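You operate a simulated robot arm through the tools that you are given. There is no shell and no other tool. Be economical: measure what you need, move in short steps, check, and stop when the job is done.

You run a simulated robot arm. Do the job below in one go: nothing can be reset, and whatever is moved stays where it is left.

## Task
Trim the counter rig till a stroke of its bar reads 150 MM.
Fine: prove it by one full stroke after a zero; the bar ends home.

Only the result counts: the job must be done as asked and must still hold three seconds after the hand-in. Knocking over, shifting, dropping, spilling or breaking anything else fails it.

## Robot
A 7-joint arm with a two-finger parallel gripper, fixed in place. Base frame: the origin is at the foot of the arm, x ahead of it, y to its left, z up. Readings come in m, rad, newtons and seconds.
With the tool pointing down near the work surface it reaches from about 0.22 to 0.58 m from the base axis. Its first joint turns from -1.152 to 1.152 rad. Payload 1.57 kg.
The tool frame sits at the grasp point between the pads (the TCP): z along the fingers, y along the line on which they close. The tips reach 0.03 m beyond it. Largest opening 0.11 m; finger width 0.024, thickness 0.012; the body of the gripper, 0.048 by 0.112 m, starts 0.078 m behind the TCP.
Orientation is that of the tool frame in the base frame, as a unit quaternion [w, x, y, z]. With the fingers straight down and closing along the base's y, the tool's x points along the base's -x, its y along +y and its z along -z.

## Interface
- The arm moves only by the tool play_rows. Its argument "commands" is one flat list of numbers, 7 for each row, row after row: the shift along the base's x, y, z in units of 300 mm (1.0 is 300 mm), then the turn, a rotation vector about the base's x, y, z in units of 45 degrees (1.0 is 45 degrees), then the closure in counts, from 0 (fully open) to 255 (shut). In form: [dx, dy, dz, ax, ay, az, jaw, dx, dy, dz, ax, ay, az, jaw, ...]. A call has 1 to 10 rows; each row is the pose to reach, as a shift and turn from the pose commanded when the call began. A call with a number of a shift or a turn outside -1 to 1 is refused whole. A row lasts 0.2 s, in which the tool goes at most 0.05 m and 0.15 rad; a call with a longer step from one row to the next is refused whole, and so is a gripper value outside its range. A pose out of reach is approached as far as the arm can. The call stops where the force on the tool passes 80 N (or 10 N more than at its start, if that is more) or the arm is blocked; 0.2 s more then pass. Each finger travels about 0.108 m/s and halts on what it meets, pressing with about 26 N; the grip force reading is that of the motor and also rises with nothing between the fingers. The clock runs only during rows and for 0.2 s after the last one: add rows that repeat a pose to give the fingers time. It gives the time, the measured TCP pose, the force on the tool (base axes), the opening and the grip force at its end, in the units of the frame above (readings bear some noise), with the torque about the TCP (base axes, N m) and any sound that the robot's microphone picked up.
- Cameras (640 x 400 px; columns grow to the right, rows downward): "scene" is fixed at [0.1587, -0.3798, 1.4207]; the picture's right is [0.85, -0.53, 0.00], its down [-0.22, -0.35, -0.91] and it looks along [0.48, 0.78, -0.41] (base axes); focal length 316 px, centre (320, 200). "wrist" rides on the gripper at [0.07, 0.016, -0.141] in the tool frame; the picture's right is [-0.23, 0.97, 0.00], its down [-0.86, -0.20, -0.48] and it looks along [-0.47, -0.11, 0.88] (tool axes); focal length 222 px, centre (320, 200). There is no depth. A picture from a camera that has moved, and an enlarged one, comes with that camera's place and axes in the base frame and with its lens.
- get_image(camera): a new picture of that camera. It takes no simulated time.
- enlarge(camera, box): a new picture of the part [left, top, right, bottom] of that camera's present view, enlarged. It takes no simulated time.
- hand_in(): hands the job in; it is judged then, once.

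Work in short steps. Places have to be worked out from the pictures, the camera data and where the tool is seen: move nearer, look again, correct. Check each grasp and each placing, and mend what went wrong. You have 120 turns and 84 pictures in all, those below and enlarged ones among them. Open the gripper and draw the arm clear of the work before you hand the job in, unless the task says otherwise; then end with one line.

The tools are called after "Request:" by a JSON object that holds its "fn" and its "kwargs". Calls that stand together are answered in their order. play_rows: Moves the arm, as the interface text tells. Its arguments: {"type":"object","properties":{"commands":{"type":"array","items":{"type":"number"}}},"required":["commands"]} The other tools are called the same way: get_image (camera) takes a picture; enlarge (camera, box) takes an enlarged picture of a part of a camera's view; hand_in () hands the job in.

At the start:

```text
t: 0.0
tool_pos: [0.4448, 0.1621, 1.2205]
tcp_rot: [0.0, -0.001, 1.0, 0.0]
contact_force: [-0.3, -0.3, 0.5]
torque: [-0.02, -0.02, 0.0]
finger_gap: 0.11
finger_force: 0.1
```

scene: 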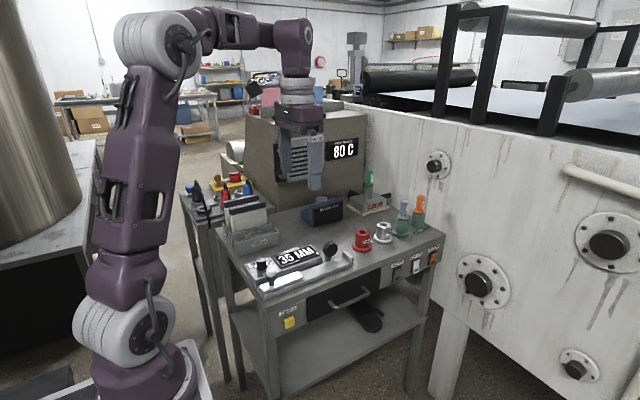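
wrist: 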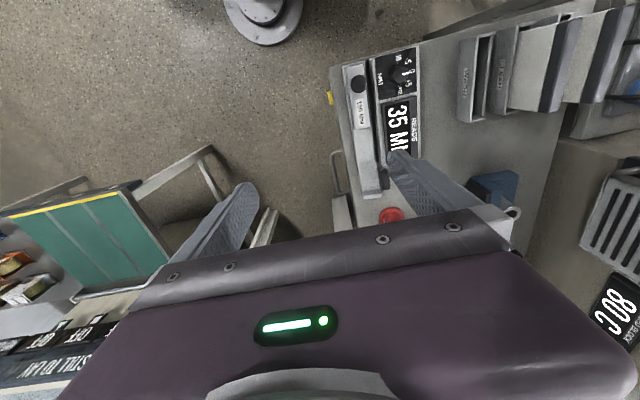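

The scene shows the counter rig on a small bench, reading 35 MM. I look closer at it from both cameras.

Request:
{"fn": "enlarge", "kwargs": {"camera": "scene", "box": [220, 220, 380, 320]}}

Request:
{"fn": "enlarge", "kwargs": {"camera": "wrist", "box": [320, 30, 480, 230]}}

Request:
{"fn": "enlarge", "kwargs": {"camera": "scene", "box": [340, 160, 500, 300]}}

```text
4.00 times, centred on (300, 270) of scene
camera zoom: at [0.1587, -0.3798, 1.4207], right [0.85, -0.53, 0.0], down [-0.22, -0.35, -0.91], along [0.48, 0.78, -0.41], focal length 1263 px, centre (400, -80)
```

zoom: 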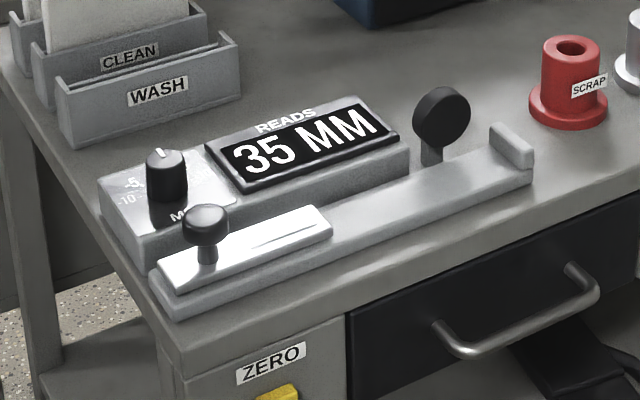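

```text
2.00 times, centred on (400, 130) of wrist
camera zoom: at [0.3764, 0.1778, 1.3607], right [0.23, 0.97, 0.0], down [0.86, -0.2, 0.48], along [0.47, -0.11, -0.88], focal length 444 px, centre (160, 340)
```

zoom: 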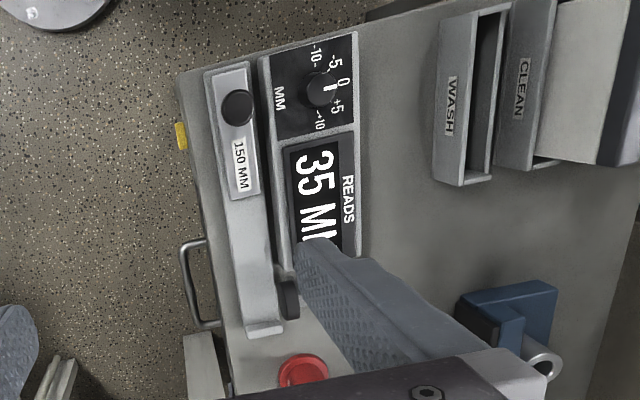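

```text
2.86 times, centred on (420, 230) of scene
camera zoom: at [0.1587, -0.3798, 1.4207], right [0.85, -0.53, 0.0], down [-0.22, -0.35, -0.91], along [0.48, 0.78, -0.41], focal length 902 px, centre (34, 114)
```

zoom: 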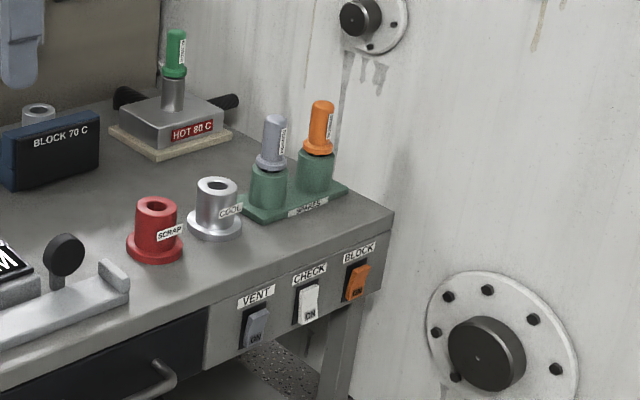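

Triangulating from both views puts the bar knob at about (0.397, 0.241, 0.92) and the dial at about (0.40, 0.311, 0.92), with the bar running along +x. I'll look at the zero button and the lever-like disc, and move lower for a closer wrist view.

Request:
{"fn": "enlarge", "kwargs": {"camera": "scene", "box": [260, 290, 340, 340]}}

Request:
{"fn": "play_rows", "kwargs": {"commands": [-0.08, 0.05, -0.1, 0, 0, 0, 0, -0.15, 0.1, -0.2, 0, 0, 0, 0, -0.2, 0.13, -0.3, 0, 0, 0, 0, -0.2, 0.13, -0.3, 0, 0, 0, 0]}}

Request:
{"fn": "get_image", "kwargs": {"camera": "wrist"}}

```text
8.00 times, centred on (300, 315) of scene
camera zoom: at [0.1587, -0.3798, 1.4207], right [0.85, -0.53, 0.0], down [-0.22, -0.35, -0.91], along [0.48, 0.78, -0.41], focal length 2527 px, centre (480, -720)
```

zoom: 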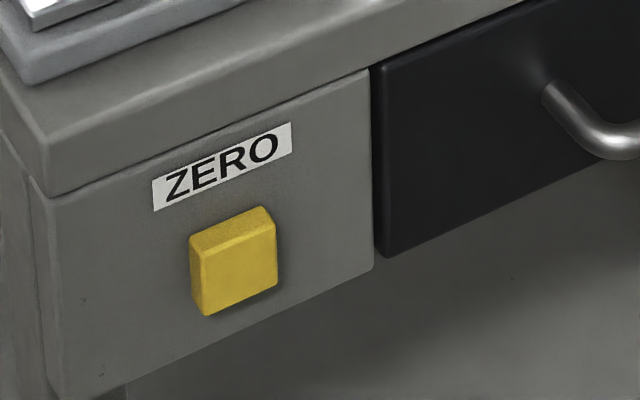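

```text
t: 1.0
tool_pos: [0.3857, 0.2007, 1.1286]
tcp_rot: [0.0, 0.001, 1.0, -0.001]
contact_force: [0.8, -0.9, -0.1]
torque: [0.0, 0.01, 0.0]
finger_gap: 0.11
finger_force: 0.1
```

```text
77 pictures are left
camera wrist: at [0.3163, 0.2157, 1.2697], right [0.23, 0.97, 0.0], down [0.85, -0.2, 0.48], along [0.47, -0.11, -0.88], focal length 222 px, centre (320, 200)
```

wrist: 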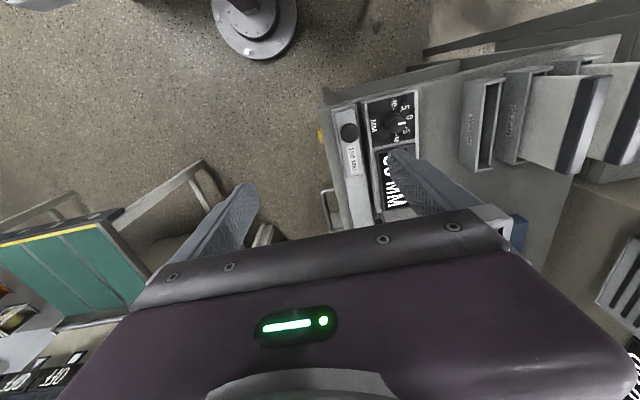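

The wrist agrees with earlier estimates; the zero button is a push face at about (0.417, 0.19, 0.792). I turn the gripper 90° so its body is narrow along y, shutting it as I go, in two calls.

Request:
{"fn": "play_rows", "kwargs": {"commands": [0, -0.05, 0, 0, 0, 0.167, 0, 0, -0.1, 0, 0, 0, 0.333, 0, 0, -0.15, 0, 0, 0, 0.5, 0, 0, -0.2, 0, 0, 0, 0.667, 0, 0, -0.25, 0, 0, 0, 0.833, 0, 0, -0.3, 0, 0, 0, 1.0, 0]}}

Request:
{"fn": "play_rows", "kwargs": {"commands": [0, 0, 0, 0, 0, 0.167, 50, 0, 0, 0, 0, 0, 0.333, 100, 0, 0, 0, 0, 0, 0.5, 150, 0, 0, 0, 0, 0, 0.667, 200, 0, 0, 0, 0, 0, 0.833, 255, 0, 0, 0, 0, 0, 1.0, 255, 0, 0, 0, 0, 0, 1.0, 255]}}

Request:
{"fn": "get_image", "kwargs": {"camera": "wrist"}}

Request:
{"fn": "get_image", "kwargs": {"camera": "scene"}}

```text
t: 2.4
tool_pos: [0.3855, 0.1108, 1.1276]
tcp_rot: [0.0, -0.383, 0.924, 0.0]
contact_force: [1.1, 0.6, 1.0]
torque: [0.04, 0.0, -0.02]
finger_gap: 0.11
finger_force: 0.0
```

```text
t: 4.0
tool_pos: [0.3852, 0.1114, 1.1286]
tcp_rot: [0.0, 0.708, -0.706, 0.0]
contact_force: [-0.1, -0.3, 0.6]
torque: [0.0, 0.01, 0.0]
finger_gap: 0.0
finger_force: 21.2
```

```text
76 pictures are left
camera wrist: at [0.3697, 0.041, 1.2707], right [-0.97, 0.23, 0.0], down [0.2, 0.86, 0.48], along [0.11, 0.47, -0.88], focal length 222 px, centre (320, 200)
```

wrist: 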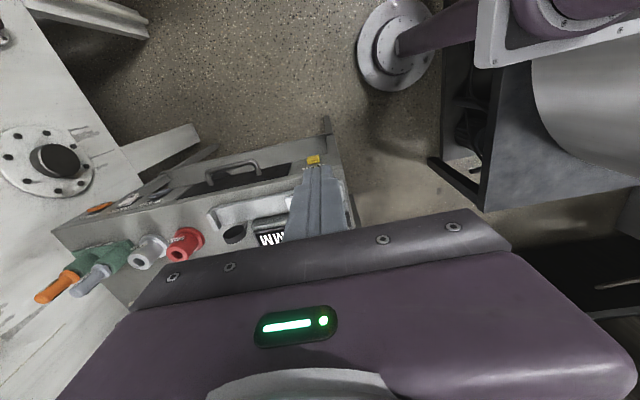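

```text
75 pictures are left
```

scene: 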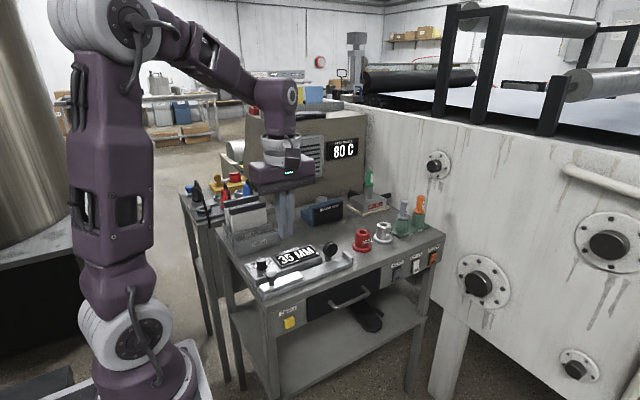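

The view confirms the button near (0.42, 0.193). I descend in front of the bench at y≈0.115, clear of it.

Request:
{"fn": "play_rows", "kwargs": {"commands": [0.05, 0, -0.14, 0, 0, 0, 255, 0.11, 0, -0.28, 0, 0, 0, 255, 0.11, 0, -0.43, 0, 0, 0, 255, 0.11, 0, -0.58, 0, 0, 0, 255, 0.11, 0, -0.73, 0, 0, 0, 255, 0.11, 0, -0.88, 0, 0, 0, 255, 0.11, 0, -1.0, 0, 0, 0, 255, 0.11, 0, -1.0, 0, 0, 0, 255]}}

Request:
{"fn": "get_image", "kwargs": {"camera": "wrist"}}

Request:
{"fn": "enlarge", "kwargs": {"camera": "scene", "box": [220, 220, 380, 340]}}

```text
t: 5.8
tool_pos: [0.4209, 0.1112, 0.83]
tcp_rot: [-0.001, -0.707, 0.707, 0.0]
contact_force: [-0.4, 0.3, 0.0]
torque: [0.03, 0.0, -0.01]
finger_gap: 0.0
finger_force: 21.7
```

```text
74 pictures are left
camera wrist: at [0.4037, 0.04, 0.9706], right [-0.97, 0.23, 0.0], down [0.2, 0.86, 0.48], along [0.11, 0.47, -0.88], focal length 222 px, centre (320, 200)
```

wrist: 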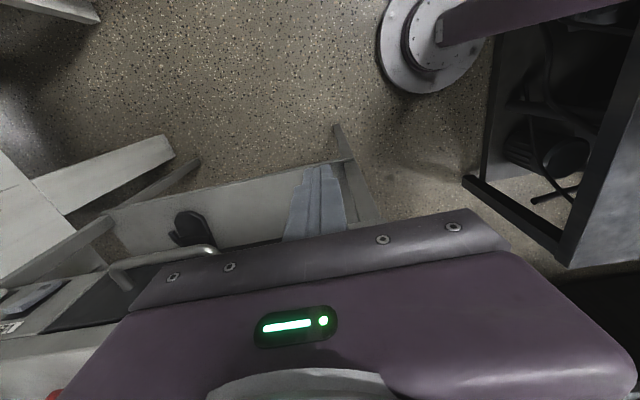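

```text
3.33 times, centred on (300, 280) of scene
camera zoom: at [0.1587, -0.3798, 1.4207], right [0.85, -0.53, 0.0], down [-0.22, -0.35, -0.91], along [0.48, 0.78, -0.41], focal length 1053 px, centre (387, -67)
```

zoom: 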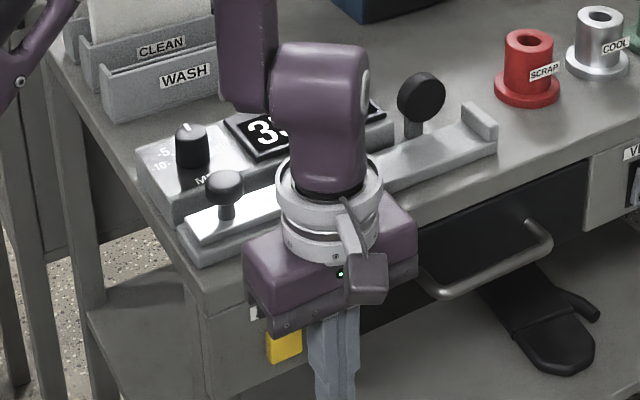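

Fingers are in front of the button with clearance. I lower 12 mm and advance gently toward it.

Request:
{"fn": "play_rows", "kwargs": {"commands": [-0.01, 0.05, -0.04, 0, 0, 0, 255, -0.01, 0.12, -0.04, 0, 0, 0, 255, -0.01, 0.17, -0.04, 0, 0, 0, 255, -0.01, 0.17, -0.04, 0, 0, 0, 255]}}

Request:
{"fn": "enlarge", "kwargs": {"camera": "scene", "box": [220, 220, 380, 340]}}

```text
t: 6.8
tool_pos: [0.4166, 0.1628, 0.8173]
tcp_rot: [0.0, -0.707, 0.707, 0.0]
contact_force: [-0.1, -0.2, 1.1]
torque: [0.02, -0.03, 0.03]
finger_gap: 0.0002
finger_force: 20.9
```

```text
3.33 times, centred on (300, 280) of scene
camera zoom: at [0.1587, -0.3798, 1.4207], right [0.85, -0.53, 0.0], down [-0.22, -0.35, -0.91], along [0.48, 0.78, -0.41], focal length 1053 px, centre (387, -67)
```

zoom: 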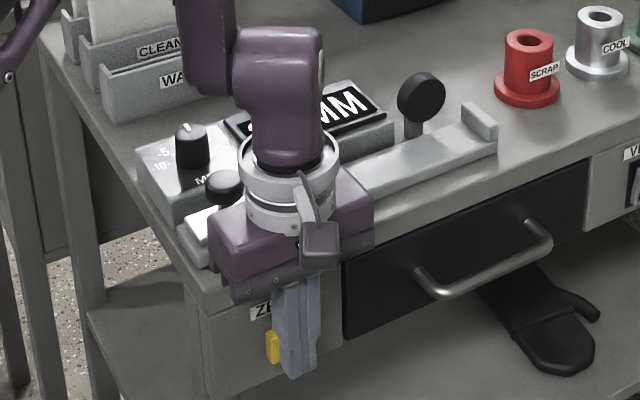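

No contact yet; I creep forward another 12 mm.

Request:
{"fn": "play_rows", "kwargs": {"commands": [0, 0.013, 0, 0, 0, 0, 255, 0, 0.027, 0, 0, 0, 0, 255, 0, 0.04, 0, 0, 0, 0, 255, 0, 0.04, 0, 0, 0, 0, 255]}}

```text
t: 7.8
tool_pos: [0.4163, 0.1742, 0.8169]
tcp_rot: [0.0, -0.707, 0.707, -0.001]
contact_force: [0.4, 0.4, 0.0]
torque: [0.04, 0.02, -0.01]
finger_gap: 0.0001
finger_force: 20.8
```

Still no contact at y=0.174; a few more millimetres.

Request:
{"fn": "play_rows", "kwargs": {"commands": [0, 0.01, 0, 0, 0, 0, 255, 0, 0.02, 0, 0, 0, 0, 255, 0, 0.03, 0, 0, 0, 0, 255]}}

Request:
{"fn": "enlarge", "kwargs": {"camera": "scene", "box": [240, 220, 320, 340]}}

```text
t: 8.6
tool_pos: [0.4146, 0.182, 0.8172]
tcp_rot: [-0.001, -0.707, 0.708, -0.001]
contact_force: [3.7, -10.6, 0.3]
torque: [-0.23, -0.09, -0.06]
finger_gap: 0.0
finger_force: 20.8
heard: click
```

```text
3.33 times, centred on (280, 280) of scene
camera zoom: at [0.1588, -0.38, 1.4207], right [0.85, -0.53, 0.0], down [-0.22, -0.35, -0.91], along [0.48, 0.78, -0.41], focal length 1053 px, centre (453, -67)
```

zoom: 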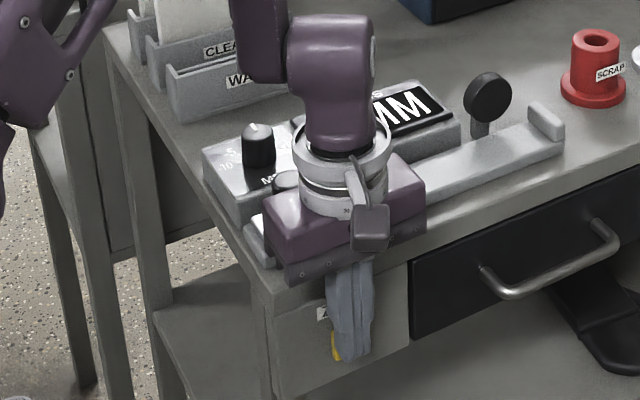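

A click was heard. I back off and rise, then check the reading.

Request:
{"fn": "play_rows", "kwargs": {"commands": [0, -0.1, 0, 0, 0, 0, 255, 0, -0.23, 0, 0, 0, 0, 255, 0, -0.23, 0.15, 0, 0, 0, 255, 0, -0.23, 0.3, 0, 0, 0, 255, 0, -0.23, 0.45, 0, 0, 0, 200, 0, -0.23, 0.6, 0, 0, 0, 150, 0, -0.23, 0.7, 0, 0, 0, 120, 0, -0.23, 0.7, 0, 0, 0, 120]}}

Request:
{"fn": "enlarge", "kwargs": {"camera": "scene", "box": [220, 220, 380, 320]}}

Request:
{"fn": "get_image", "kwargs": {"camera": "wrist"}}

```text
t: 10.4
tool_pos: [0.4153, 0.1133, 1.0272]
tcp_rot: [0.0, -0.707, 0.708, 0.0]
contact_force: [0.4, 0.4, 0.3]
torque: [-0.01, 0.0, 0.01]
finger_gap: 0.0583
finger_force: 0.0
```

```text
4.00 times, centred on (300, 270) of scene
camera zoom: at [0.1587, -0.3798, 1.4207], right [0.85, -0.53, 0.0], down [-0.22, -0.35, -0.91], along [0.48, 0.78, -0.41], focal length 1263 px, centre (400, -80)
```

zoom: 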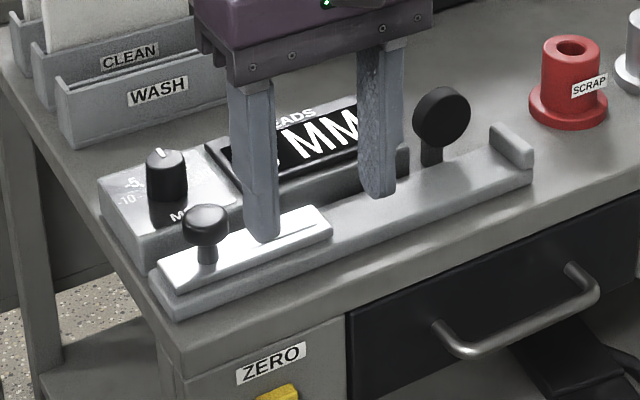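

```text
69 pictures are left
camera wrist: at [0.3995, 0.0432, 1.1694], right [-0.97, 0.23, 0.0], down [0.2, 0.86, 0.48], along [0.11, 0.47, -0.88], focal length 222 px, centre (320, 200)
```

wrist: 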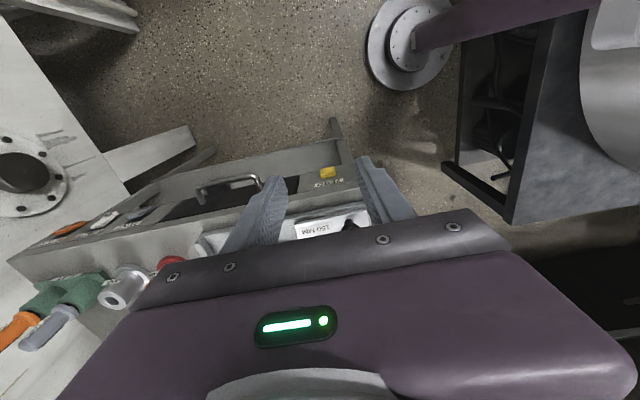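

The rig is partly hidden but the gripper is clear. I move over the knob (0.397, 0.241) with jaws along x, staying high, then check the display and alignment.

Request:
{"fn": "play_rows", "kwargs": {"commands": [-0.03, 0.14, 0, 0, 0, 0, 120, -0.06, 0.28, 0, 0, 0, 0, 120, -0.06, 0.425, 0, 0, 0, 0, 120, -0.06, 0.425, -0.13, 0, 0, 0, 120, -0.06, 0.425, -0.13, 0, 0, 0, 120]}}

Request:
{"fn": "enlarge", "kwargs": {"camera": "scene", "box": [220, 200, 380, 320]}}

Request:
{"fn": "get_image", "kwargs": {"camera": "wrist"}}

```text
t: 11.6
tool_pos: [0.3973, 0.2409, 0.9869]
tcp_rot: [0.0, 0.707, -0.707, 0.0]
contact_force: [0.2, -0.4, -0.1]
torque: [-0.01, -0.02, 0.0]
finger_gap: 0.058
finger_force: 0.0
```

```text
3.33 times, centred on (300, 260) of scene
camera zoom: at [0.1587, -0.3798, 1.4207], right [0.85, -0.53, 0.0], down [-0.22, -0.35, -0.91], along [0.48, 0.78, -0.41], focal length 1053 px, centre (387, 0)
```

zoom: 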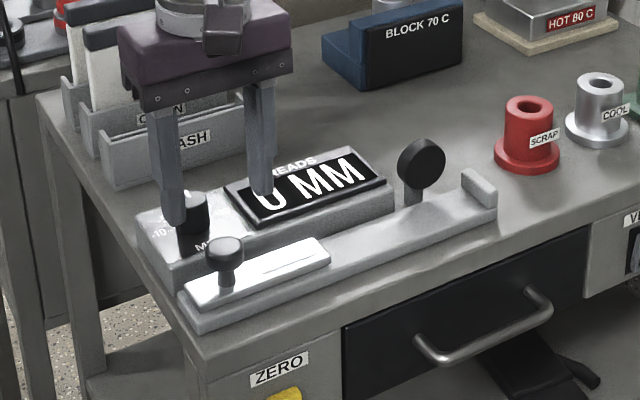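

```text
67 pictures are left
camera wrist: at [0.3812, 0.1714, 1.1286], right [-0.97, 0.23, 0.0], down [0.2, 0.85, 0.48], along [0.11, 0.47, -0.88], focal length 222 px, centre (320, 200)
```

wrist: 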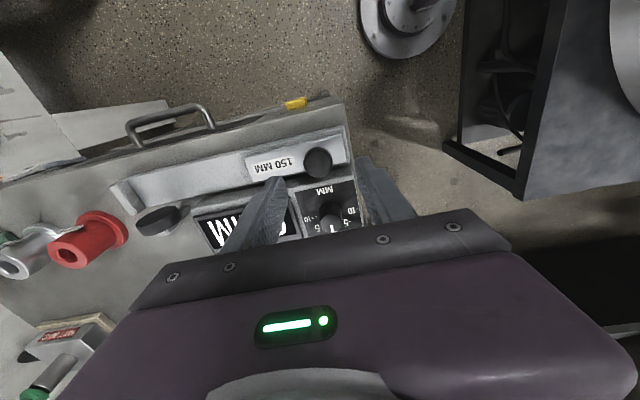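

Display reads 0 MM; wrist view puts the knob at (0.399, 0.240). I descend to z≈0.928 and close on the knob.

Request:
{"fn": "play_rows", "kwargs": {"commands": [0.005, 0, -0.1, 0, 0, 0, 120, 0.005, 0, -0.197, 0, 0, 0, 120, 0.005, 0, -0.197, 0, 0, 0, 160, 0.005, 0, -0.197, 0, 0, 0, 200, 0.005, 0, -0.197, 0, 0, 0, 220, 0.005, 0, -0.197, 0, 0, 0, 220]}}

Request:
{"fn": "enlarge", "kwargs": {"camera": "scene", "box": [220, 200, 380, 320]}}

```text
t: 13.0
tool_pos: [0.4, 0.2419, 0.9285]
tcp_rot: [0.001, -0.706, 0.708, 0.0]
contact_force: [21.6, 0.1, -9.1]
torque: [0.35, -0.54, -0.11]
finger_gap: 0.0295
finger_force: 40.2
```

```text
3.33 times, centred on (300, 260) of scene
camera zoom: at [0.1594, -0.3797, 1.4207], right [0.85, -0.53, 0.0], down [-0.22, -0.35, -0.91], along [0.48, 0.78, -0.41], focal length 1053 px, centre (387, 0)
```

zoom: 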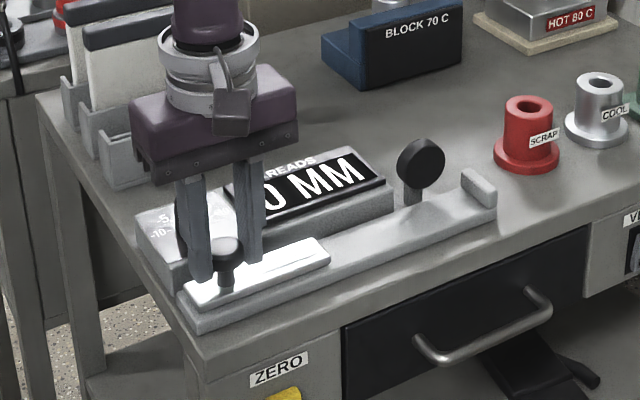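

Knob is held (gap 29.5 mm) but with a side load, so I relax to a loose cage and slide the bar along +x about 120 mm.

Request:
{"fn": "play_rows", "kwargs": {"commands": [0, 0, 0, 0, 0, 0, 182, 0, 0, 0, 0, 0, 0, 182, 0.05, 0, 0, 0, 0, 0, 182, 0.1, 0, 0, 0, 0, 0, 182, 0.15, 0, 0, 0, 0, 0, 182, 0.2, 0, 0, 0, 0, 0, 182, 0.25, 0, 0, 0, 0, 0, 182, 0.3, 0, 0, 0, 0, 0, 182, 0.35, 0, 0, 0, 0, 0, 182, 0.4, 0, 0, 0, 0, 0, 182]}}

Request:
{"fn": "enlarge", "kwargs": {"camera": "scene", "box": [220, 200, 380, 320]}}

```text
t: 15.2
tool_pos: [0.5203, 0.2416, 0.9292]
tcp_rot: [0.0, -0.707, 0.707, 0.001]
contact_force: [-0.7, 0.4, -0.6]
torque: [0.03, -0.03, -0.01]
finger_gap: 0.0317
finger_force: 0.0
```

```text
3.33 times, centred on (300, 260) of scene
camera zoom: at [0.1587, -0.3798, 1.4207], right [0.85, -0.53, 0.0], down [-0.22, -0.35, -0.91], along [0.48, 0.78, -0.41], focal length 1053 px, centre (387, 0)
```

zoom: 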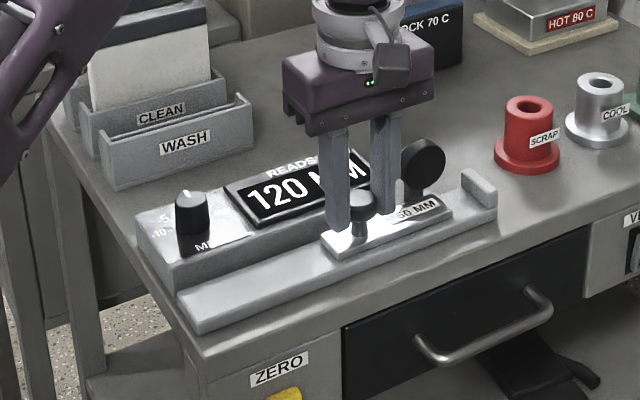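

It reads 120 MM at about 120 mm of travel. I continue to the end stop gently.

Request:
{"fn": "play_rows", "kwargs": {"commands": [0.04, 0, 0, 0, 0, 0, 182, 0.08, 0, 0, 0, 0, 0, 182, 0.1, 0, 0, 0, 0, 0, 182, 0.11, 0, 0, 0, 0, 0, 182, 0.11, 0, 0, 0, 0, 0, 182]}}

Request:
{"fn": "enlarge", "kwargs": {"camera": "scene", "box": [220, 200, 380, 320]}}

```text
t: 16.4
tool_pos: [0.5523, 0.2432, 0.9296]
tcp_rot: [0.0, -0.707, 0.707, 0.0]
contact_force: [-3.5, -1.3, 0.6]
torque: [-0.01, 0.07, 0.01]
finger_gap: 0.0343
finger_force: 1.3
```

```text
3.33 times, centred on (300, 260) of scene
camera zoom: at [0.1586, -0.3798, 1.4207], right [0.85, -0.53, 0.0], down [-0.22, -0.35, -0.91], along [0.48, 0.78, -0.41], focal length 1053 px, centre (387, 0)
```

zoom: 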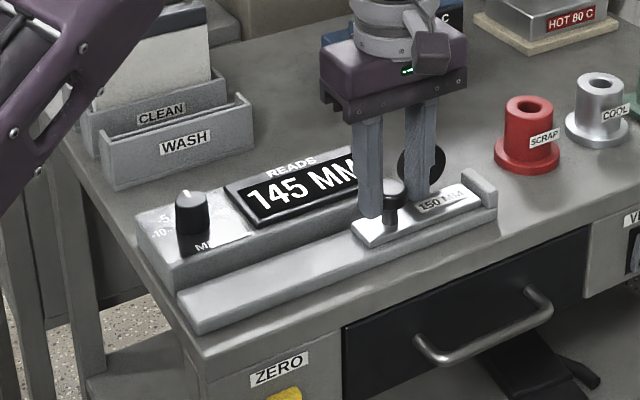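

Reads 145 MM with light resistance. I check whether the bar truly sits on the stop by pushing a little more.

Request:
{"fn": "play_rows", "kwargs": {"commands": [0.015, -0.003, 0, 0, 0, 0, 200, 0.03, -0.003, 0, 0, 0, 0, 200, 0.03, -0.003, 0, 0, 0, 0, 200]}}

Request:
{"fn": "enlarge", "kwargs": {"camera": "scene", "box": [280, 220, 360, 270]}}

```text
t: 17.2
tool_pos: [0.5596, 0.2418, 0.9281]
tcp_rot: [0.001, 0.707, -0.707, -0.002]
contact_force: [-26.5, 6.9, 2.0]
torque: [-0.19, 0.66, -0.11]
finger_gap: 0.0477
finger_force: 12.8
```

```text
8.00 times, centred on (320, 245) of scene
camera zoom: at [0.158, -0.3796, 1.4209], right [0.85, -0.53, 0.0], down [-0.22, -0.35, -0.91], along [0.48, 0.78, -0.41], focal length 2527 px, centre (320, -160)
```

zoom: 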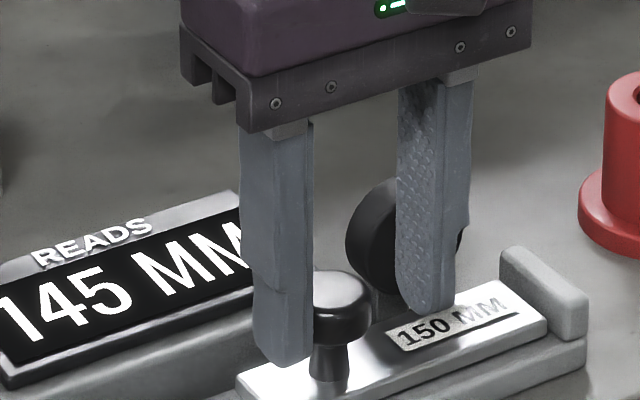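

The bar is on its stop and reads 145 MM while the bar is marked 150, so a +5 trim is needed. I bring the bar home first.

Request:
{"fn": "play_rows", "kwargs": {"commands": [-0.03, 0, 0, 0, 0, 0, 182, -0.09, 0, 0, 0, 0, 0, 182, -0.16, 0, 0, 0, 0, 0, 182, -0.23, 0, 0, 0, 0, 0, 182, -0.3, 0, 0, 0, 0, 0, 182, -0.37, 0, 0, 0, 0, 0, 182, -0.44, 0, 0, 0, 0, 0, 182, -0.5, 0, 0, 0, 0, 0, 182, -0.535, 0, 0, 0, 0, 0, 182, -0.55, 0, 0, 0, 0, 0, 182]}}

Request:
{"fn": "enlarge", "kwargs": {"camera": "scene", "box": [220, 200, 380, 320]}}

```text
t: 19.4
tool_pos: [0.3961, 0.2401, 0.9278]
tcp_rot: [0.0, -0.707, 0.707, 0.0]
contact_force: [6.1, 1.2, -0.8]
torque: [0.05, -0.1, -0.03]
finger_gap: 0.0362
finger_force: 2.6
```

```text
3.33 times, centred on (300, 260) of scene
camera zoom: at [0.1589, -0.3798, 1.4207], right [0.85, -0.53, 0.0], down [-0.22, -0.35, -0.91], along [0.48, 0.78, -0.41], focal length 1053 px, centre (387, 0)
```

zoom: 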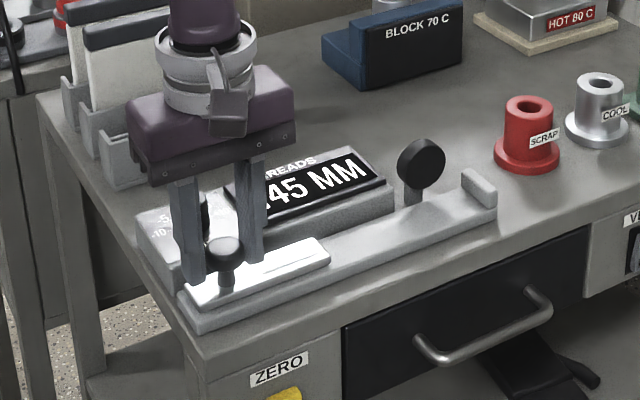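

The bar is home and the display holds 145. I release, rise and move over the dial, taking close looks.

Request:
{"fn": "play_rows", "kwargs": {"commands": [0.01, 0, 0, 0, 0, 0, 140, 0.015, 0, 0, 0, 0, 0, 120, 0.015, 0, 0.12, 0, 0, 0, 120, 0.015, 0, 0.25, 0, 0, 0, 120, 0.015, 0.03, 0.4, 0, 0, 0, 120, 0.015, 0.03, 0.4, 0, 0, 0, 120]}}

Request:
{"fn": "get_image", "kwargs": {"camera": "wrist"}}

Request:
{"fn": "enlarge", "kwargs": {"camera": "wrist", "box": [260, 130, 400, 230]}}

Request:
{"fn": "enlarge", "kwargs": {"camera": "scene", "box": [240, 240, 300, 290]}}

```text
t: 20.8
tool_pos: [0.4004, 0.2505, 1.0492]
tcp_rot: [0.0, 0.707, -0.707, 0.0]
contact_force: [-0.1, -0.1, -1.0]
torque: [0.04, 0.03, -0.01]
finger_gap: 0.0581
finger_force: 0.0
```

```text
61 pictures are left
camera wrist: at [0.3846, 0.1798, 1.1911], right [-0.97, 0.23, 0.0], down [0.2, 0.86, 0.48], along [0.11, 0.47, -0.88], focal length 222 px, centre (320, 200)
```

wrist: 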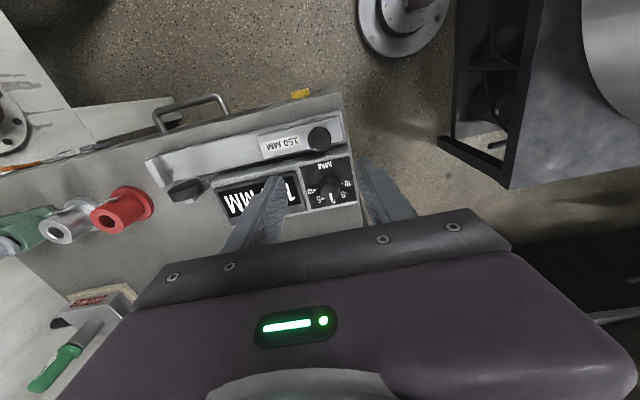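

```text
4.00 times, centred on (330, 180) of wrist
camera zoom: at [0.3846, 0.1798, 1.1911], right [-0.97, 0.23, 0.0], down [0.2, 0.86, 0.48], along [0.11, 0.47, -0.88], focal length 888 px, centre (280, 280)
```

zoom: 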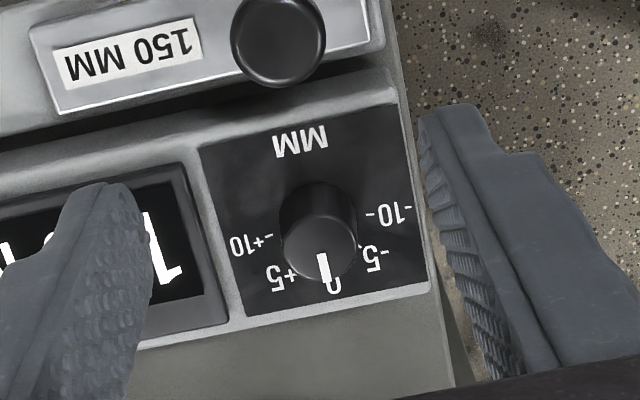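

```text
8.00 times, centred on (270, 265) of scene
camera zoom: at [0.1587, -0.3798, 1.4207], right [0.85, -0.53, 0.0], down [-0.22, -0.35, -0.91], along [0.48, 0.78, -0.41], focal length 2527 px, centre (720, -320)
```

zoom: 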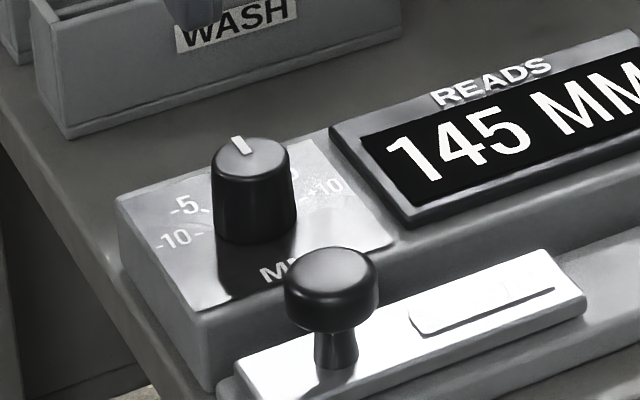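

The dial pointer is at 0, and the "+" side is clockwise from above. The dial top is at about (0.4025, 0.314, 0.925). I hover over it with a narrower opening.

Request:
{"fn": "play_rows", "kwargs": {"commands": [0.005, 0.1, 0, 0, 0, 0, 158, 0.005, 0.212, 0, 0, 0, 0, 158, 0.005, 0.212, -0.13, 0, 0, 0, 158, 0.005, 0.212, -0.253, 0, 0, 0, 158, 0.005, 0.212, -0.253, 0, 0, 0, 158]}}

Request:
{"fn": "enlarge", "kwargs": {"camera": "wrist", "box": [240, 120, 400, 220]}}

Request:
{"fn": "enlarge", "kwargs": {"camera": "scene", "box": [230, 210, 310, 280]}}

```text
t: 22.0
tool_pos: [0.4028, 0.3132, 0.9727]
tcp_rot: [0.0, 0.708, -0.706, 0.0]
contact_force: [0.6, -0.8, -0.3]
torque: [-0.01, 0.02, -0.01]
finger_gap: 0.0417
finger_force: 0.1
```

```text
4.00 times, centred on (320, 170) of wrist
camera zoom: at [0.3867, 0.243, 1.1145], right [-0.97, 0.23, 0.0], down [0.2, 0.86, 0.48], along [0.11, 0.47, -0.88], focal length 888 px, centre (320, 320)
```

zoom: 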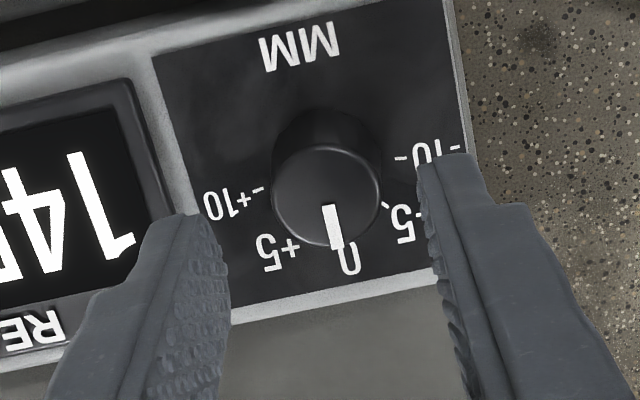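

```text
5.71 times, centred on (270, 245) of scene
camera zoom: at [0.1587, -0.3798, 1.4207], right [0.85, -0.53, 0.0], down [-0.22, -0.35, -0.91], along [0.48, 0.78, -0.41], focal length 1805 px, centre (606, -57)
```

zoom: 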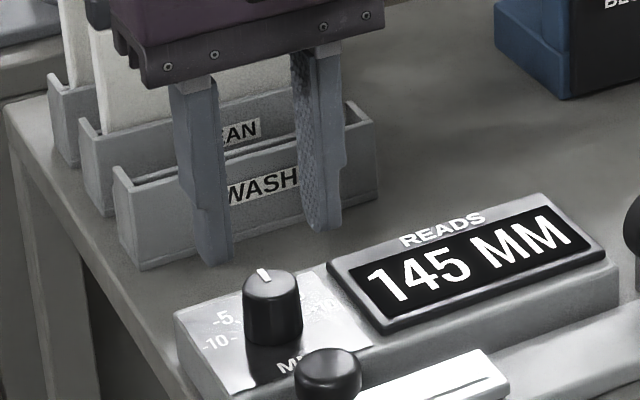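

Centred on the dial at (0.402, 0.313). The ±10 ticks sit about 80° from 0, so +5 should be near 40° clockwise. I descend to tip height of about 0.906 and grip.

Request:
{"fn": "play_rows", "kwargs": {"commands": [-0.002, 0, -0.06, 0, 0, 0, 158, -0.002, 0, -0.122, 0, 0, 0, 158, -0.002, 0, -0.122, 0, 0, 0, 190, -0.002, 0, -0.122, 0, 0, 0, 210, -0.002, 0, -0.122, 0, 0, 0, 210]}}

Request:
{"fn": "enlarge", "kwargs": {"camera": "wrist", "box": [240, 120, 400, 220]}}

```text
t: 23.2
tool_pos: [0.4028, 0.3141, 0.9356]
tcp_rot: [0.0, 0.707, -0.707, 0.0]
contact_force: [-1.6, 0.3, -4.1]
torque: [0.02, 0.0, -0.01]
finger_gap: 0.0266
finger_force: 37.5
```

```text
4.00 times, centred on (320, 170) of wrist
camera zoom: at [0.3861, 0.2429, 1.0776], right [-0.97, 0.23, 0.0], down [0.2, 0.86, 0.48], along [0.11, 0.47, -0.88], focal length 888 px, centre (320, 320)
```

zoom: 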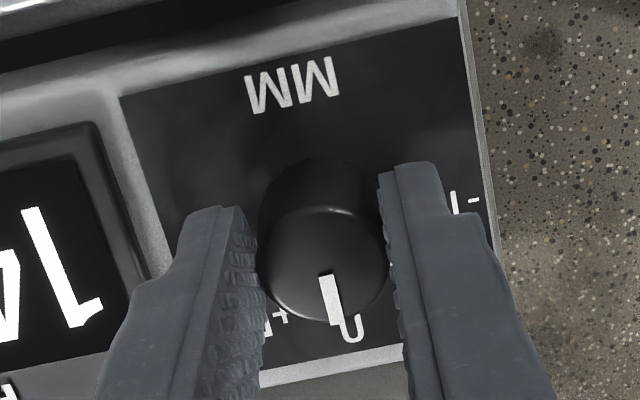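

The grip on the dial is good with no side load. I turn it 40° clockwise.

Request:
{"fn": "play_rows", "kwargs": {"commands": [0, 0, 0, 0, 0, -0.148, 210, 0, 0, 0, 0, 0, -0.296, 210, 0, 0, 0, 0, 0, -0.444, 210, 0, 0, 0, 0, 0, -0.592, 210, 0, 0, 0, 0, 0, -0.74, 210, 0, 0, 0, 0, 0, -0.889, 210, 0, 0, 0, 0, 0, -0.889, 210]}}

Request:
{"fn": "enlarge", "kwargs": {"camera": "wrist", "box": [240, 120, 400, 220]}}

Request:
{"fn": "enlarge", "kwargs": {"camera": "scene", "box": [220, 200, 380, 320]}}

```text
t: 24.8
tool_pos: [0.3992, 0.314, 0.9356]
tcp_rot: [-0.001, -0.423, 0.906, 0.001]
contact_force: [-26.1, 5.7, -2.4]
torque: [0.0, 0.97, 0.04]
finger_gap: 0.0267
finger_force: 38.0
```

```text
4.00 times, centred on (320, 170) of wrist
camera zoom: at [0.3431, 0.2705, 1.0778], right [-0.6, 0.8, 0.0], down [0.7, 0.53, 0.48], along [0.38, 0.29, -0.88], focal length 888 px, centre (320, 320)
```

zoom: 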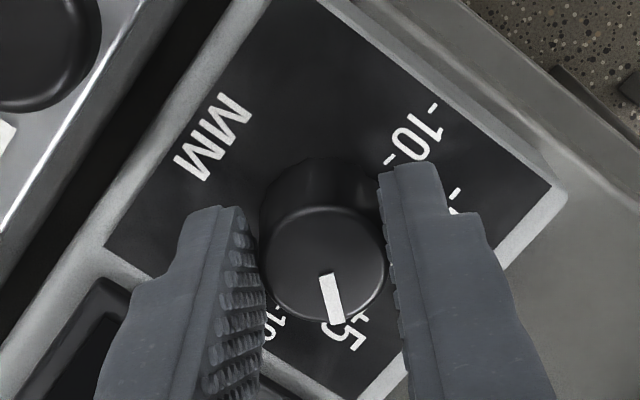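

```text
3.33 times, centred on (300, 260) of scene
camera zoom: at [0.1581, -0.3796, 1.4209], right [0.85, -0.53, 0.0], down [-0.22, -0.35, -0.91], along [0.48, 0.78, -0.41], focal length 1053 px, centre (387, 0)
```

zoom: 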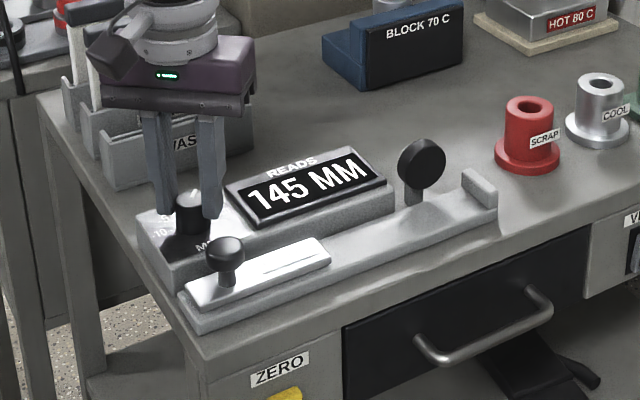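

The dial followed the turn. I release and rise to check the pointer against the +5 tick.

Request:
{"fn": "play_rows", "kwargs": {"commands": [0, 0, 0, 0, 0, 0, 180, 0, 0, 0, 0, 0, 0, 158, 0, 0, 0, 0, 0, 0, 158, 0, 0, 0.12, 0, 0, 0, 158, 0, 0, 0.25, 0, 0, 0, 158, 0, -0.1, 0.35, 0, 0, 0, 158, 0, -0.1, 0.35, 0, 0, 0, 158]}}

Request:
{"fn": "enlarge", "kwargs": {"camera": "wrist", "box": [260, 100, 420, 220]}}

Request:
{"fn": "enlarge", "kwargs": {"camera": "scene", "box": [240, 240, 300, 290]}}

```text
t: 26.4
tool_pos: [0.4022, 0.284, 1.0417]
tcp_rot: [0.001, -0.423, 0.906, 0.0]
contact_force: [0.7, -0.1, -0.7]
torque: [0.0, 0.01, 0.02]
finger_gap: 0.0417
finger_force: 0.0
```

```text
3.33 times, centred on (340, 160) of wrist
camera zoom: at [0.3443, 0.2402, 1.1826], right [-0.6, 0.8, 0.0], down [0.7, 0.53, 0.48], along [0.38, 0.29, -0.88], focal length 740 px, centre (253, 333)
```

zoom: 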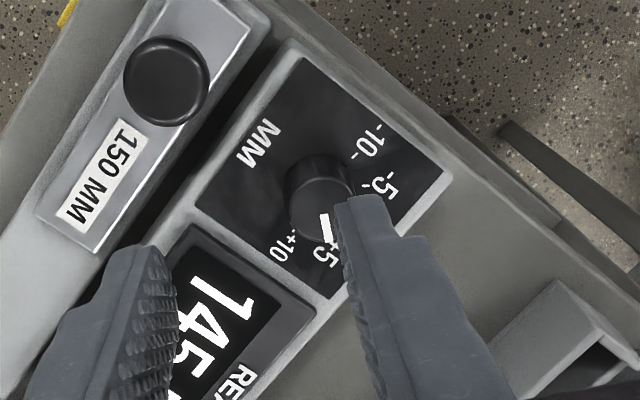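

```text
8.00 times, centred on (270, 265) of scene
camera zoom: at [0.1587, -0.3798, 1.4207], right [0.85, -0.53, 0.0], down [-0.22, -0.35, -0.91], along [0.48, 0.78, -0.41], focal length 2527 px, centre (720, -320)
```

zoom: 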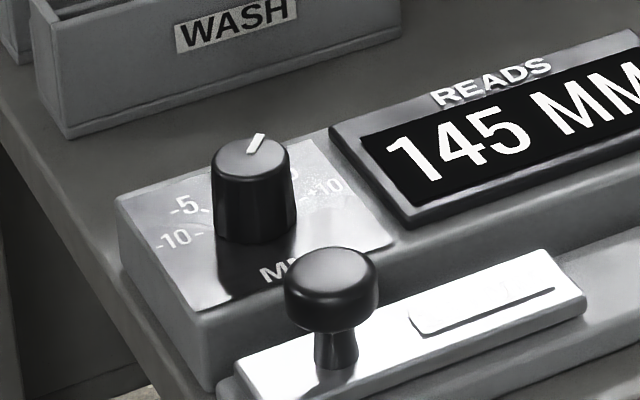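

The pointer is at +5 and nothing shifted. I turn back, go in front of the bench and shut the fingers for another zero press.

Request:
{"fn": "play_rows", "kwargs": {"commands": [0.01, -0.1, 0.05, 0, 0, 0.148, 158, 0.02, -0.2, 0.05, 0, 0, 0.296, 158, 0.03, -0.3, 0.05, 0, 0, 0.444, 180, 0.04, -0.4, 0.05, 0, 0, 0.592, 210, 0.047, -0.5, 0.05, 0, 0, 0.74, 255, 0.047, -0.58, 0, 0, 0, 0.889, 255, 0.047, -0.58, -0.15, 0, 0, 0.889, 255, 0.047, -0.58, -0.3, 0, 0, 0.889, 255, 0.047, -0.58, -0.45, 0, 0, 0.889, 255, 0.047, -0.58, -0.6, 0, 0, 0.889, 255]}}

```text
t: 28.6
tool_pos: [0.4166, 0.1097, 0.8613]
tcp_rot: [0.0, 0.707, -0.707, 0.0]
contact_force: [-0.3, -0.5, 0.2]
torque: [0.01, -0.01, 0.01]
finger_gap: 0.0
finger_force: 21.4
```

Pose is as planned. I lower to z≈0.817 and press as before (button contact around y=0.177–0.182).

Request:
{"fn": "play_rows", "kwargs": {"commands": [0, 0, -0.147, 0, 0, 0, 255, 0, 0.12, -0.147, 0, 0, 0, 255, 0, 0.2, -0.147, 0, 0, 0, 255, 0, 0.22, -0.147, 0, 0, 0, 255, 0, 0.235, -0.147, 0, 0, 0, 255, 0, 0.248, -0.147, 0, 0, 0, 255, 0, 0.248, -0.147, 0, 0, 0, 255]}}

```text
t: 30.2
tool_pos: [0.4172, 0.1834, 0.8169]
tcp_rot: [-0.001, -0.707, 0.708, 0.0]
contact_force: [4.9, -13.4, -1.6]
torque: [-0.34, -0.08, -0.04]
finger_gap: 0.0001
finger_force: 21.0
heard: click
```

Click heard. I back off, rise, and go over the bar knob with the same opening as before.

Request:
{"fn": "play_rows", "kwargs": {"commands": [0, -0.1, 0, 0, 0, 0, 255, 0, -0.24, 0, 0, 0, 0, 255, 0, -0.24, 0.15, 0, 0, 0, 255, 0, -0.24, 0.3, 0, 0, 0, 220, 0, -0.24, 0.45, 0, 0, 0, 180, 0, -0.24, 0.6, 0, 0, 0, 140, 0, -0.24, 0.7, 0, 0, 0, 120, -0.02, -0.1, 0.7, 0, 0, 0, 120, -0.04, 0.04, 0.7, 0, 0, 0, 120, -0.058, 0.19, 0.7, 0, 0, 0, 120]}}

Request:
{"fn": "enlarge", "kwargs": {"camera": "scene", "box": [220, 200, 380, 320]}}

```text
t: 32.4
tool_pos: [0.3978, 0.2404, 1.0269]
tcp_rot: [0.0, -0.707, 0.707, 0.0]
contact_force: [1.2, 0.9, 0.2]
torque: [-0.02, 0.01, -0.03]
finger_gap: 0.058
finger_force: 0.0
```

```text
3.33 times, centred on (300, 260) of scene
camera zoom: at [0.1587, -0.3798, 1.4208], right [0.85, -0.53, 0.0], down [-0.22, -0.35, -0.91], along [0.48, 0.78, -0.41], focal length 1053 px, centre (387, 0)
```

zoom: 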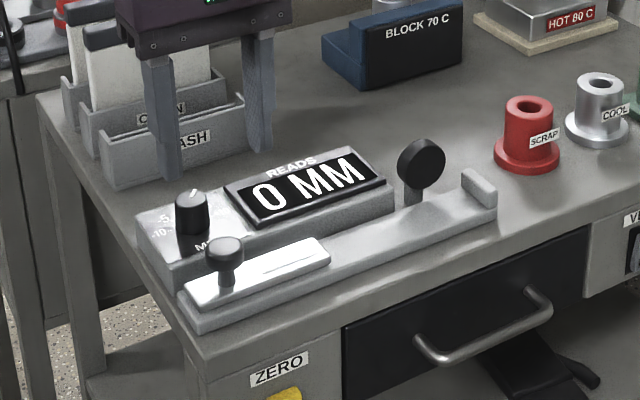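

Reads 0 MM. I descend, cage the knob and begin the stroke.

Request:
{"fn": "play_rows", "kwargs": {"commands": [0.008, 0, -0.14, 0, 0, 0, 120, 0.012, 0, -0.28, 0, 0, 0, 120, 0.012, 0, -0.329, 0, 0, 0, 140, 0.012, 0, -0.329, 0, 0, 0, 182, 0.012, 0, -0.329, 0, 0, 0, 182, 0.012, 0, -0.329, 0, 0, 0, 182]}}

Request:
{"fn": "play_rows", "kwargs": {"commands": [0.05, 0, 0, 0, 0, 0, 182, 0.1, 0, 0, 0, 0, 0, 182, 0.15, 0, 0, 0, 0, 0, 182, 0.2, 0, 0, 0, 0, 0, 182, 0.25, 0, 0, 0, 0, 0, 182, 0.3, 0, 0, 0, 0, 0, 182, 0.35, 0, 0, 0, 0, 0, 182, 0.4, 0, 0, 0, 0, 0, 182, 0.45, 0, 0, 0, 0, 0, 182, 0.48, 0, 0, 0, 0, 0, 182]}}

Request:
{"fn": "play_rows", "kwargs": {"commands": [0.015, 0, 0, 0, 0, 0, 182, 0.03, 0, 0, 0, 0, 0, 182, 0.043, 0, 0, 0, 0, 0, 182, 0.043, 0, 0, 0, 0, 0, 182]}}

Request:
{"fn": "enlarge", "kwargs": {"camera": "scene", "box": [220, 200, 380, 320]}}

```text
t: 33.8
tool_pos: [0.4017, 0.2416, 0.9278]
tcp_rot: [0.0, -0.707, 0.707, 0.001]
contact_force: [-0.4, -0.4, 0.0]
torque: [-0.02, 0.01, -0.01]
finger_gap: 0.032
finger_force: 0.9
```

```text
t: 36.0
tool_pos: [0.5464, 0.2408, 0.9291]
tcp_rot: [0.0, -0.707, 0.707, 0.0]
contact_force: [-0.8, -1.0, 0.2]
torque: [-0.04, -0.01, -0.05]
finger_gap: 0.0315
finger_force: 0.4
```

```text
t: 37.0
tool_pos: [0.5582, 0.2407, 0.9273]
tcp_rot: [0.001, 0.707, -0.707, 0.0]
contact_force: [-15.6, 2.3, 2.3]
torque: [-0.13, 0.39, 0.0]
finger_gap: 0.0456
finger_force: 7.5
```

```text
3.33 times, centred on (300, 260) of scene
camera zoom: at [0.1583, -0.3797, 1.4208], right [0.85, -0.53, 0.0], down [-0.22, -0.35, -0.91], along [0.48, 0.78, -0.41], focal length 1053 px, centre (387, 0)
```

zoom: 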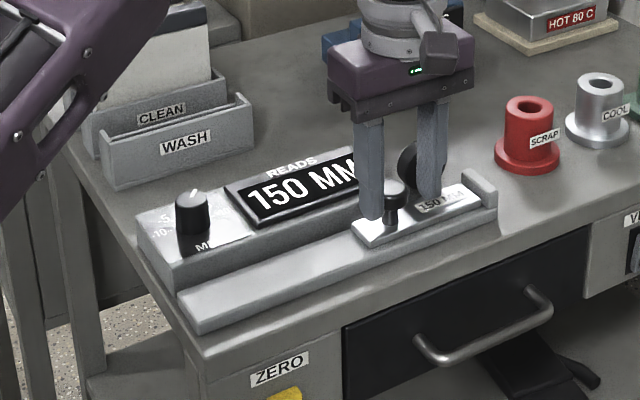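

Full stroke reads 150 MM with the bar at the stop. I bring it home.

Request:
{"fn": "play_rows", "kwargs": {"commands": [-0.03, 0, 0, 0, 0, 0, 182, -0.09, 0, 0, 0, 0, 0, 182, -0.16, 0, 0, 0, 0, 0, 182, -0.23, 0, 0, 0, 0, 0, 182, -0.3, 0, 0, 0, 0, 0, 182, -0.37, 0, 0, 0, 0, 0, 182, -0.44, 0, 0, 0, 0, 0, 182, -0.5, 0, 0, 0, 0, 0, 182, -0.535, 0, 0, 0, 0, 0, 182, -0.55, 0, 0, 0, 0, 0, 182]}}

Request:
{"fn": "play_rows", "kwargs": {"commands": [0.01, 0, 0, 0, 0, 0, 140, 0.017, 0, 0, 0, 0, 0, 120, 0.017, 0, 0, 0, 0, 0, 120, 0.017, 0, 0.12, 0, 0, 0, 120, 0.017, 0, 0.25, 0, 0, 0, 80, 0.017, -0.1, 0.4, 0, 0, 0, 40, 0.017, -0.2, 0.5, 0, 0, 0, 0, 0, -0.33, 0.6, 0, 0, 0, 0, 0, -0.46, 0.7, 0, 0, 0, 0, 0, -0.46, 0.7, 0, 0, 0, 0]}}

Request:
{"fn": "enlarge", "kwargs": {"camera": "scene", "box": [220, 200, 380, 320]}}

Request:
{"fn": "get_image", "kwargs": {"camera": "scene"}}

```text
t: 39.2
tool_pos: [0.3956, 0.2413, 0.9291]
tcp_rot: [0.001, -0.706, 0.708, 0.0]
contact_force: [9.7, 0.3, -3.4]
torque: [0.09, -0.24, -0.01]
finger_gap: 0.0399
finger_force: 4.8
```

```text
refused: row 6 steps farther than a row can; nothing moved
```

```text
3.33 times, centred on (300, 260) of scene
camera zoom: at [0.159, -0.3798, 1.4207], right [0.85, -0.53, 0.0], down [-0.22, -0.35, -0.91], along [0.48, 0.78, -0.41], focal length 1053 px, centre (387, 0)
```

zoom: 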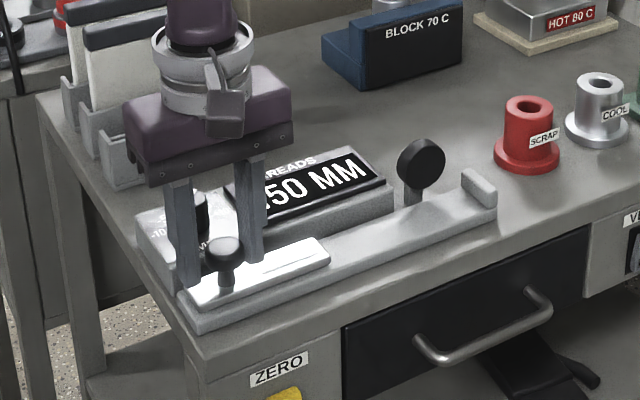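

```text
48 pictures are left
```

scene: 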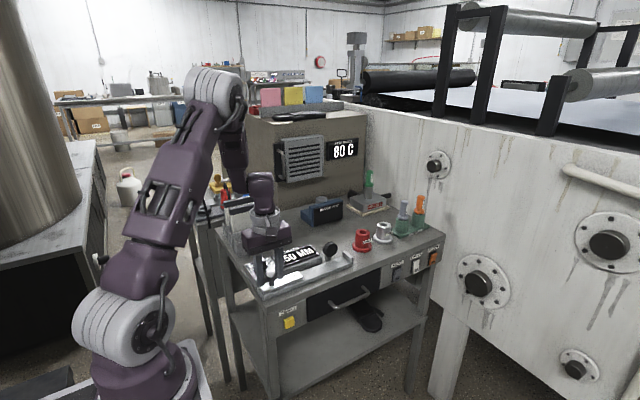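

The bar is home and the retreat call was refused for a too-long step. I redo it with shorter steps.

Request:
{"fn": "play_rows", "kwargs": {"commands": [0.005, 0, 0, 0, 0, 0, 140, 0.017, 0, 0, 0, 0, 0, 120, 0.017, 0, 0, 0, 0, 0, 120, 0.017, 0, 0.12, 0, 0, 0, 120, 0.017, 0, 0.25, 0, 0, 0, 80, 0.017, -0.08, 0.36, 0, 0, 0, 40, 0.017, -0.16, 0.46, 0, 0, 0, 0, 0, -0.27, 0.55, 0, 0, 0, 0, 0, -0.38, 0.64, 0, 0, 0, 0, -0.05, -0.48, 0.7, 0, 0, 0, 0]}}

Request:
{"fn": "enlarge", "kwargs": {"camera": "scene", "box": [220, 200, 380, 320]}}

Request:
{"fn": "get_image", "kwargs": {"camera": "wrist"}}

```text
t: 41.4
tool_pos: [0.378, 0.0968, 1.1379]
tcp_rot: [0.001, 0.707, -0.707, 0.0]
contact_force: [-0.1, -0.1, 0.1]
torque: [0.01, 0.0, -0.01]
finger_gap: 0.11
finger_force: 0.2
```

```text
3.33 times, centred on (300, 260) of scene
camera zoom: at [0.1587, -0.3798, 1.4207], right [0.85, -0.53, 0.0], down [-0.22, -0.35, -0.91], along [0.48, 0.78, -0.41], focal length 1053 px, centre (387, 0)
```

zoom: 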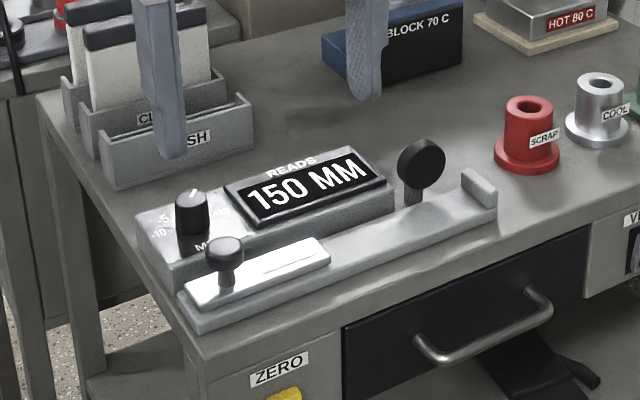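

```text
46 pictures are left
camera wrist: at [0.3622, 0.0264, 1.2801], right [-0.97, 0.23, 0.0], down [0.2, 0.86, 0.48], along [0.11, 0.47, -0.88], focal length 222 px, centre (320, 200)
```

wrist: 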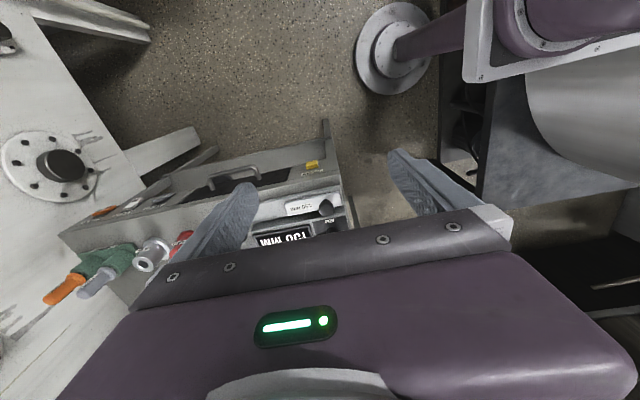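

The display shows 150 MM, the bar is home, the gripper is open and the arm is clear, so I hand in.

Request:
{"fn": "hand_in", "kwargs": {}}

```text
The job is handed in.
```

The counter rig is trimmed: I turned the dial to +5, and after a zero one full stroke read 150 MM (145 MM before the trim). The bar is back home, the gripper is open and the arm is clear.
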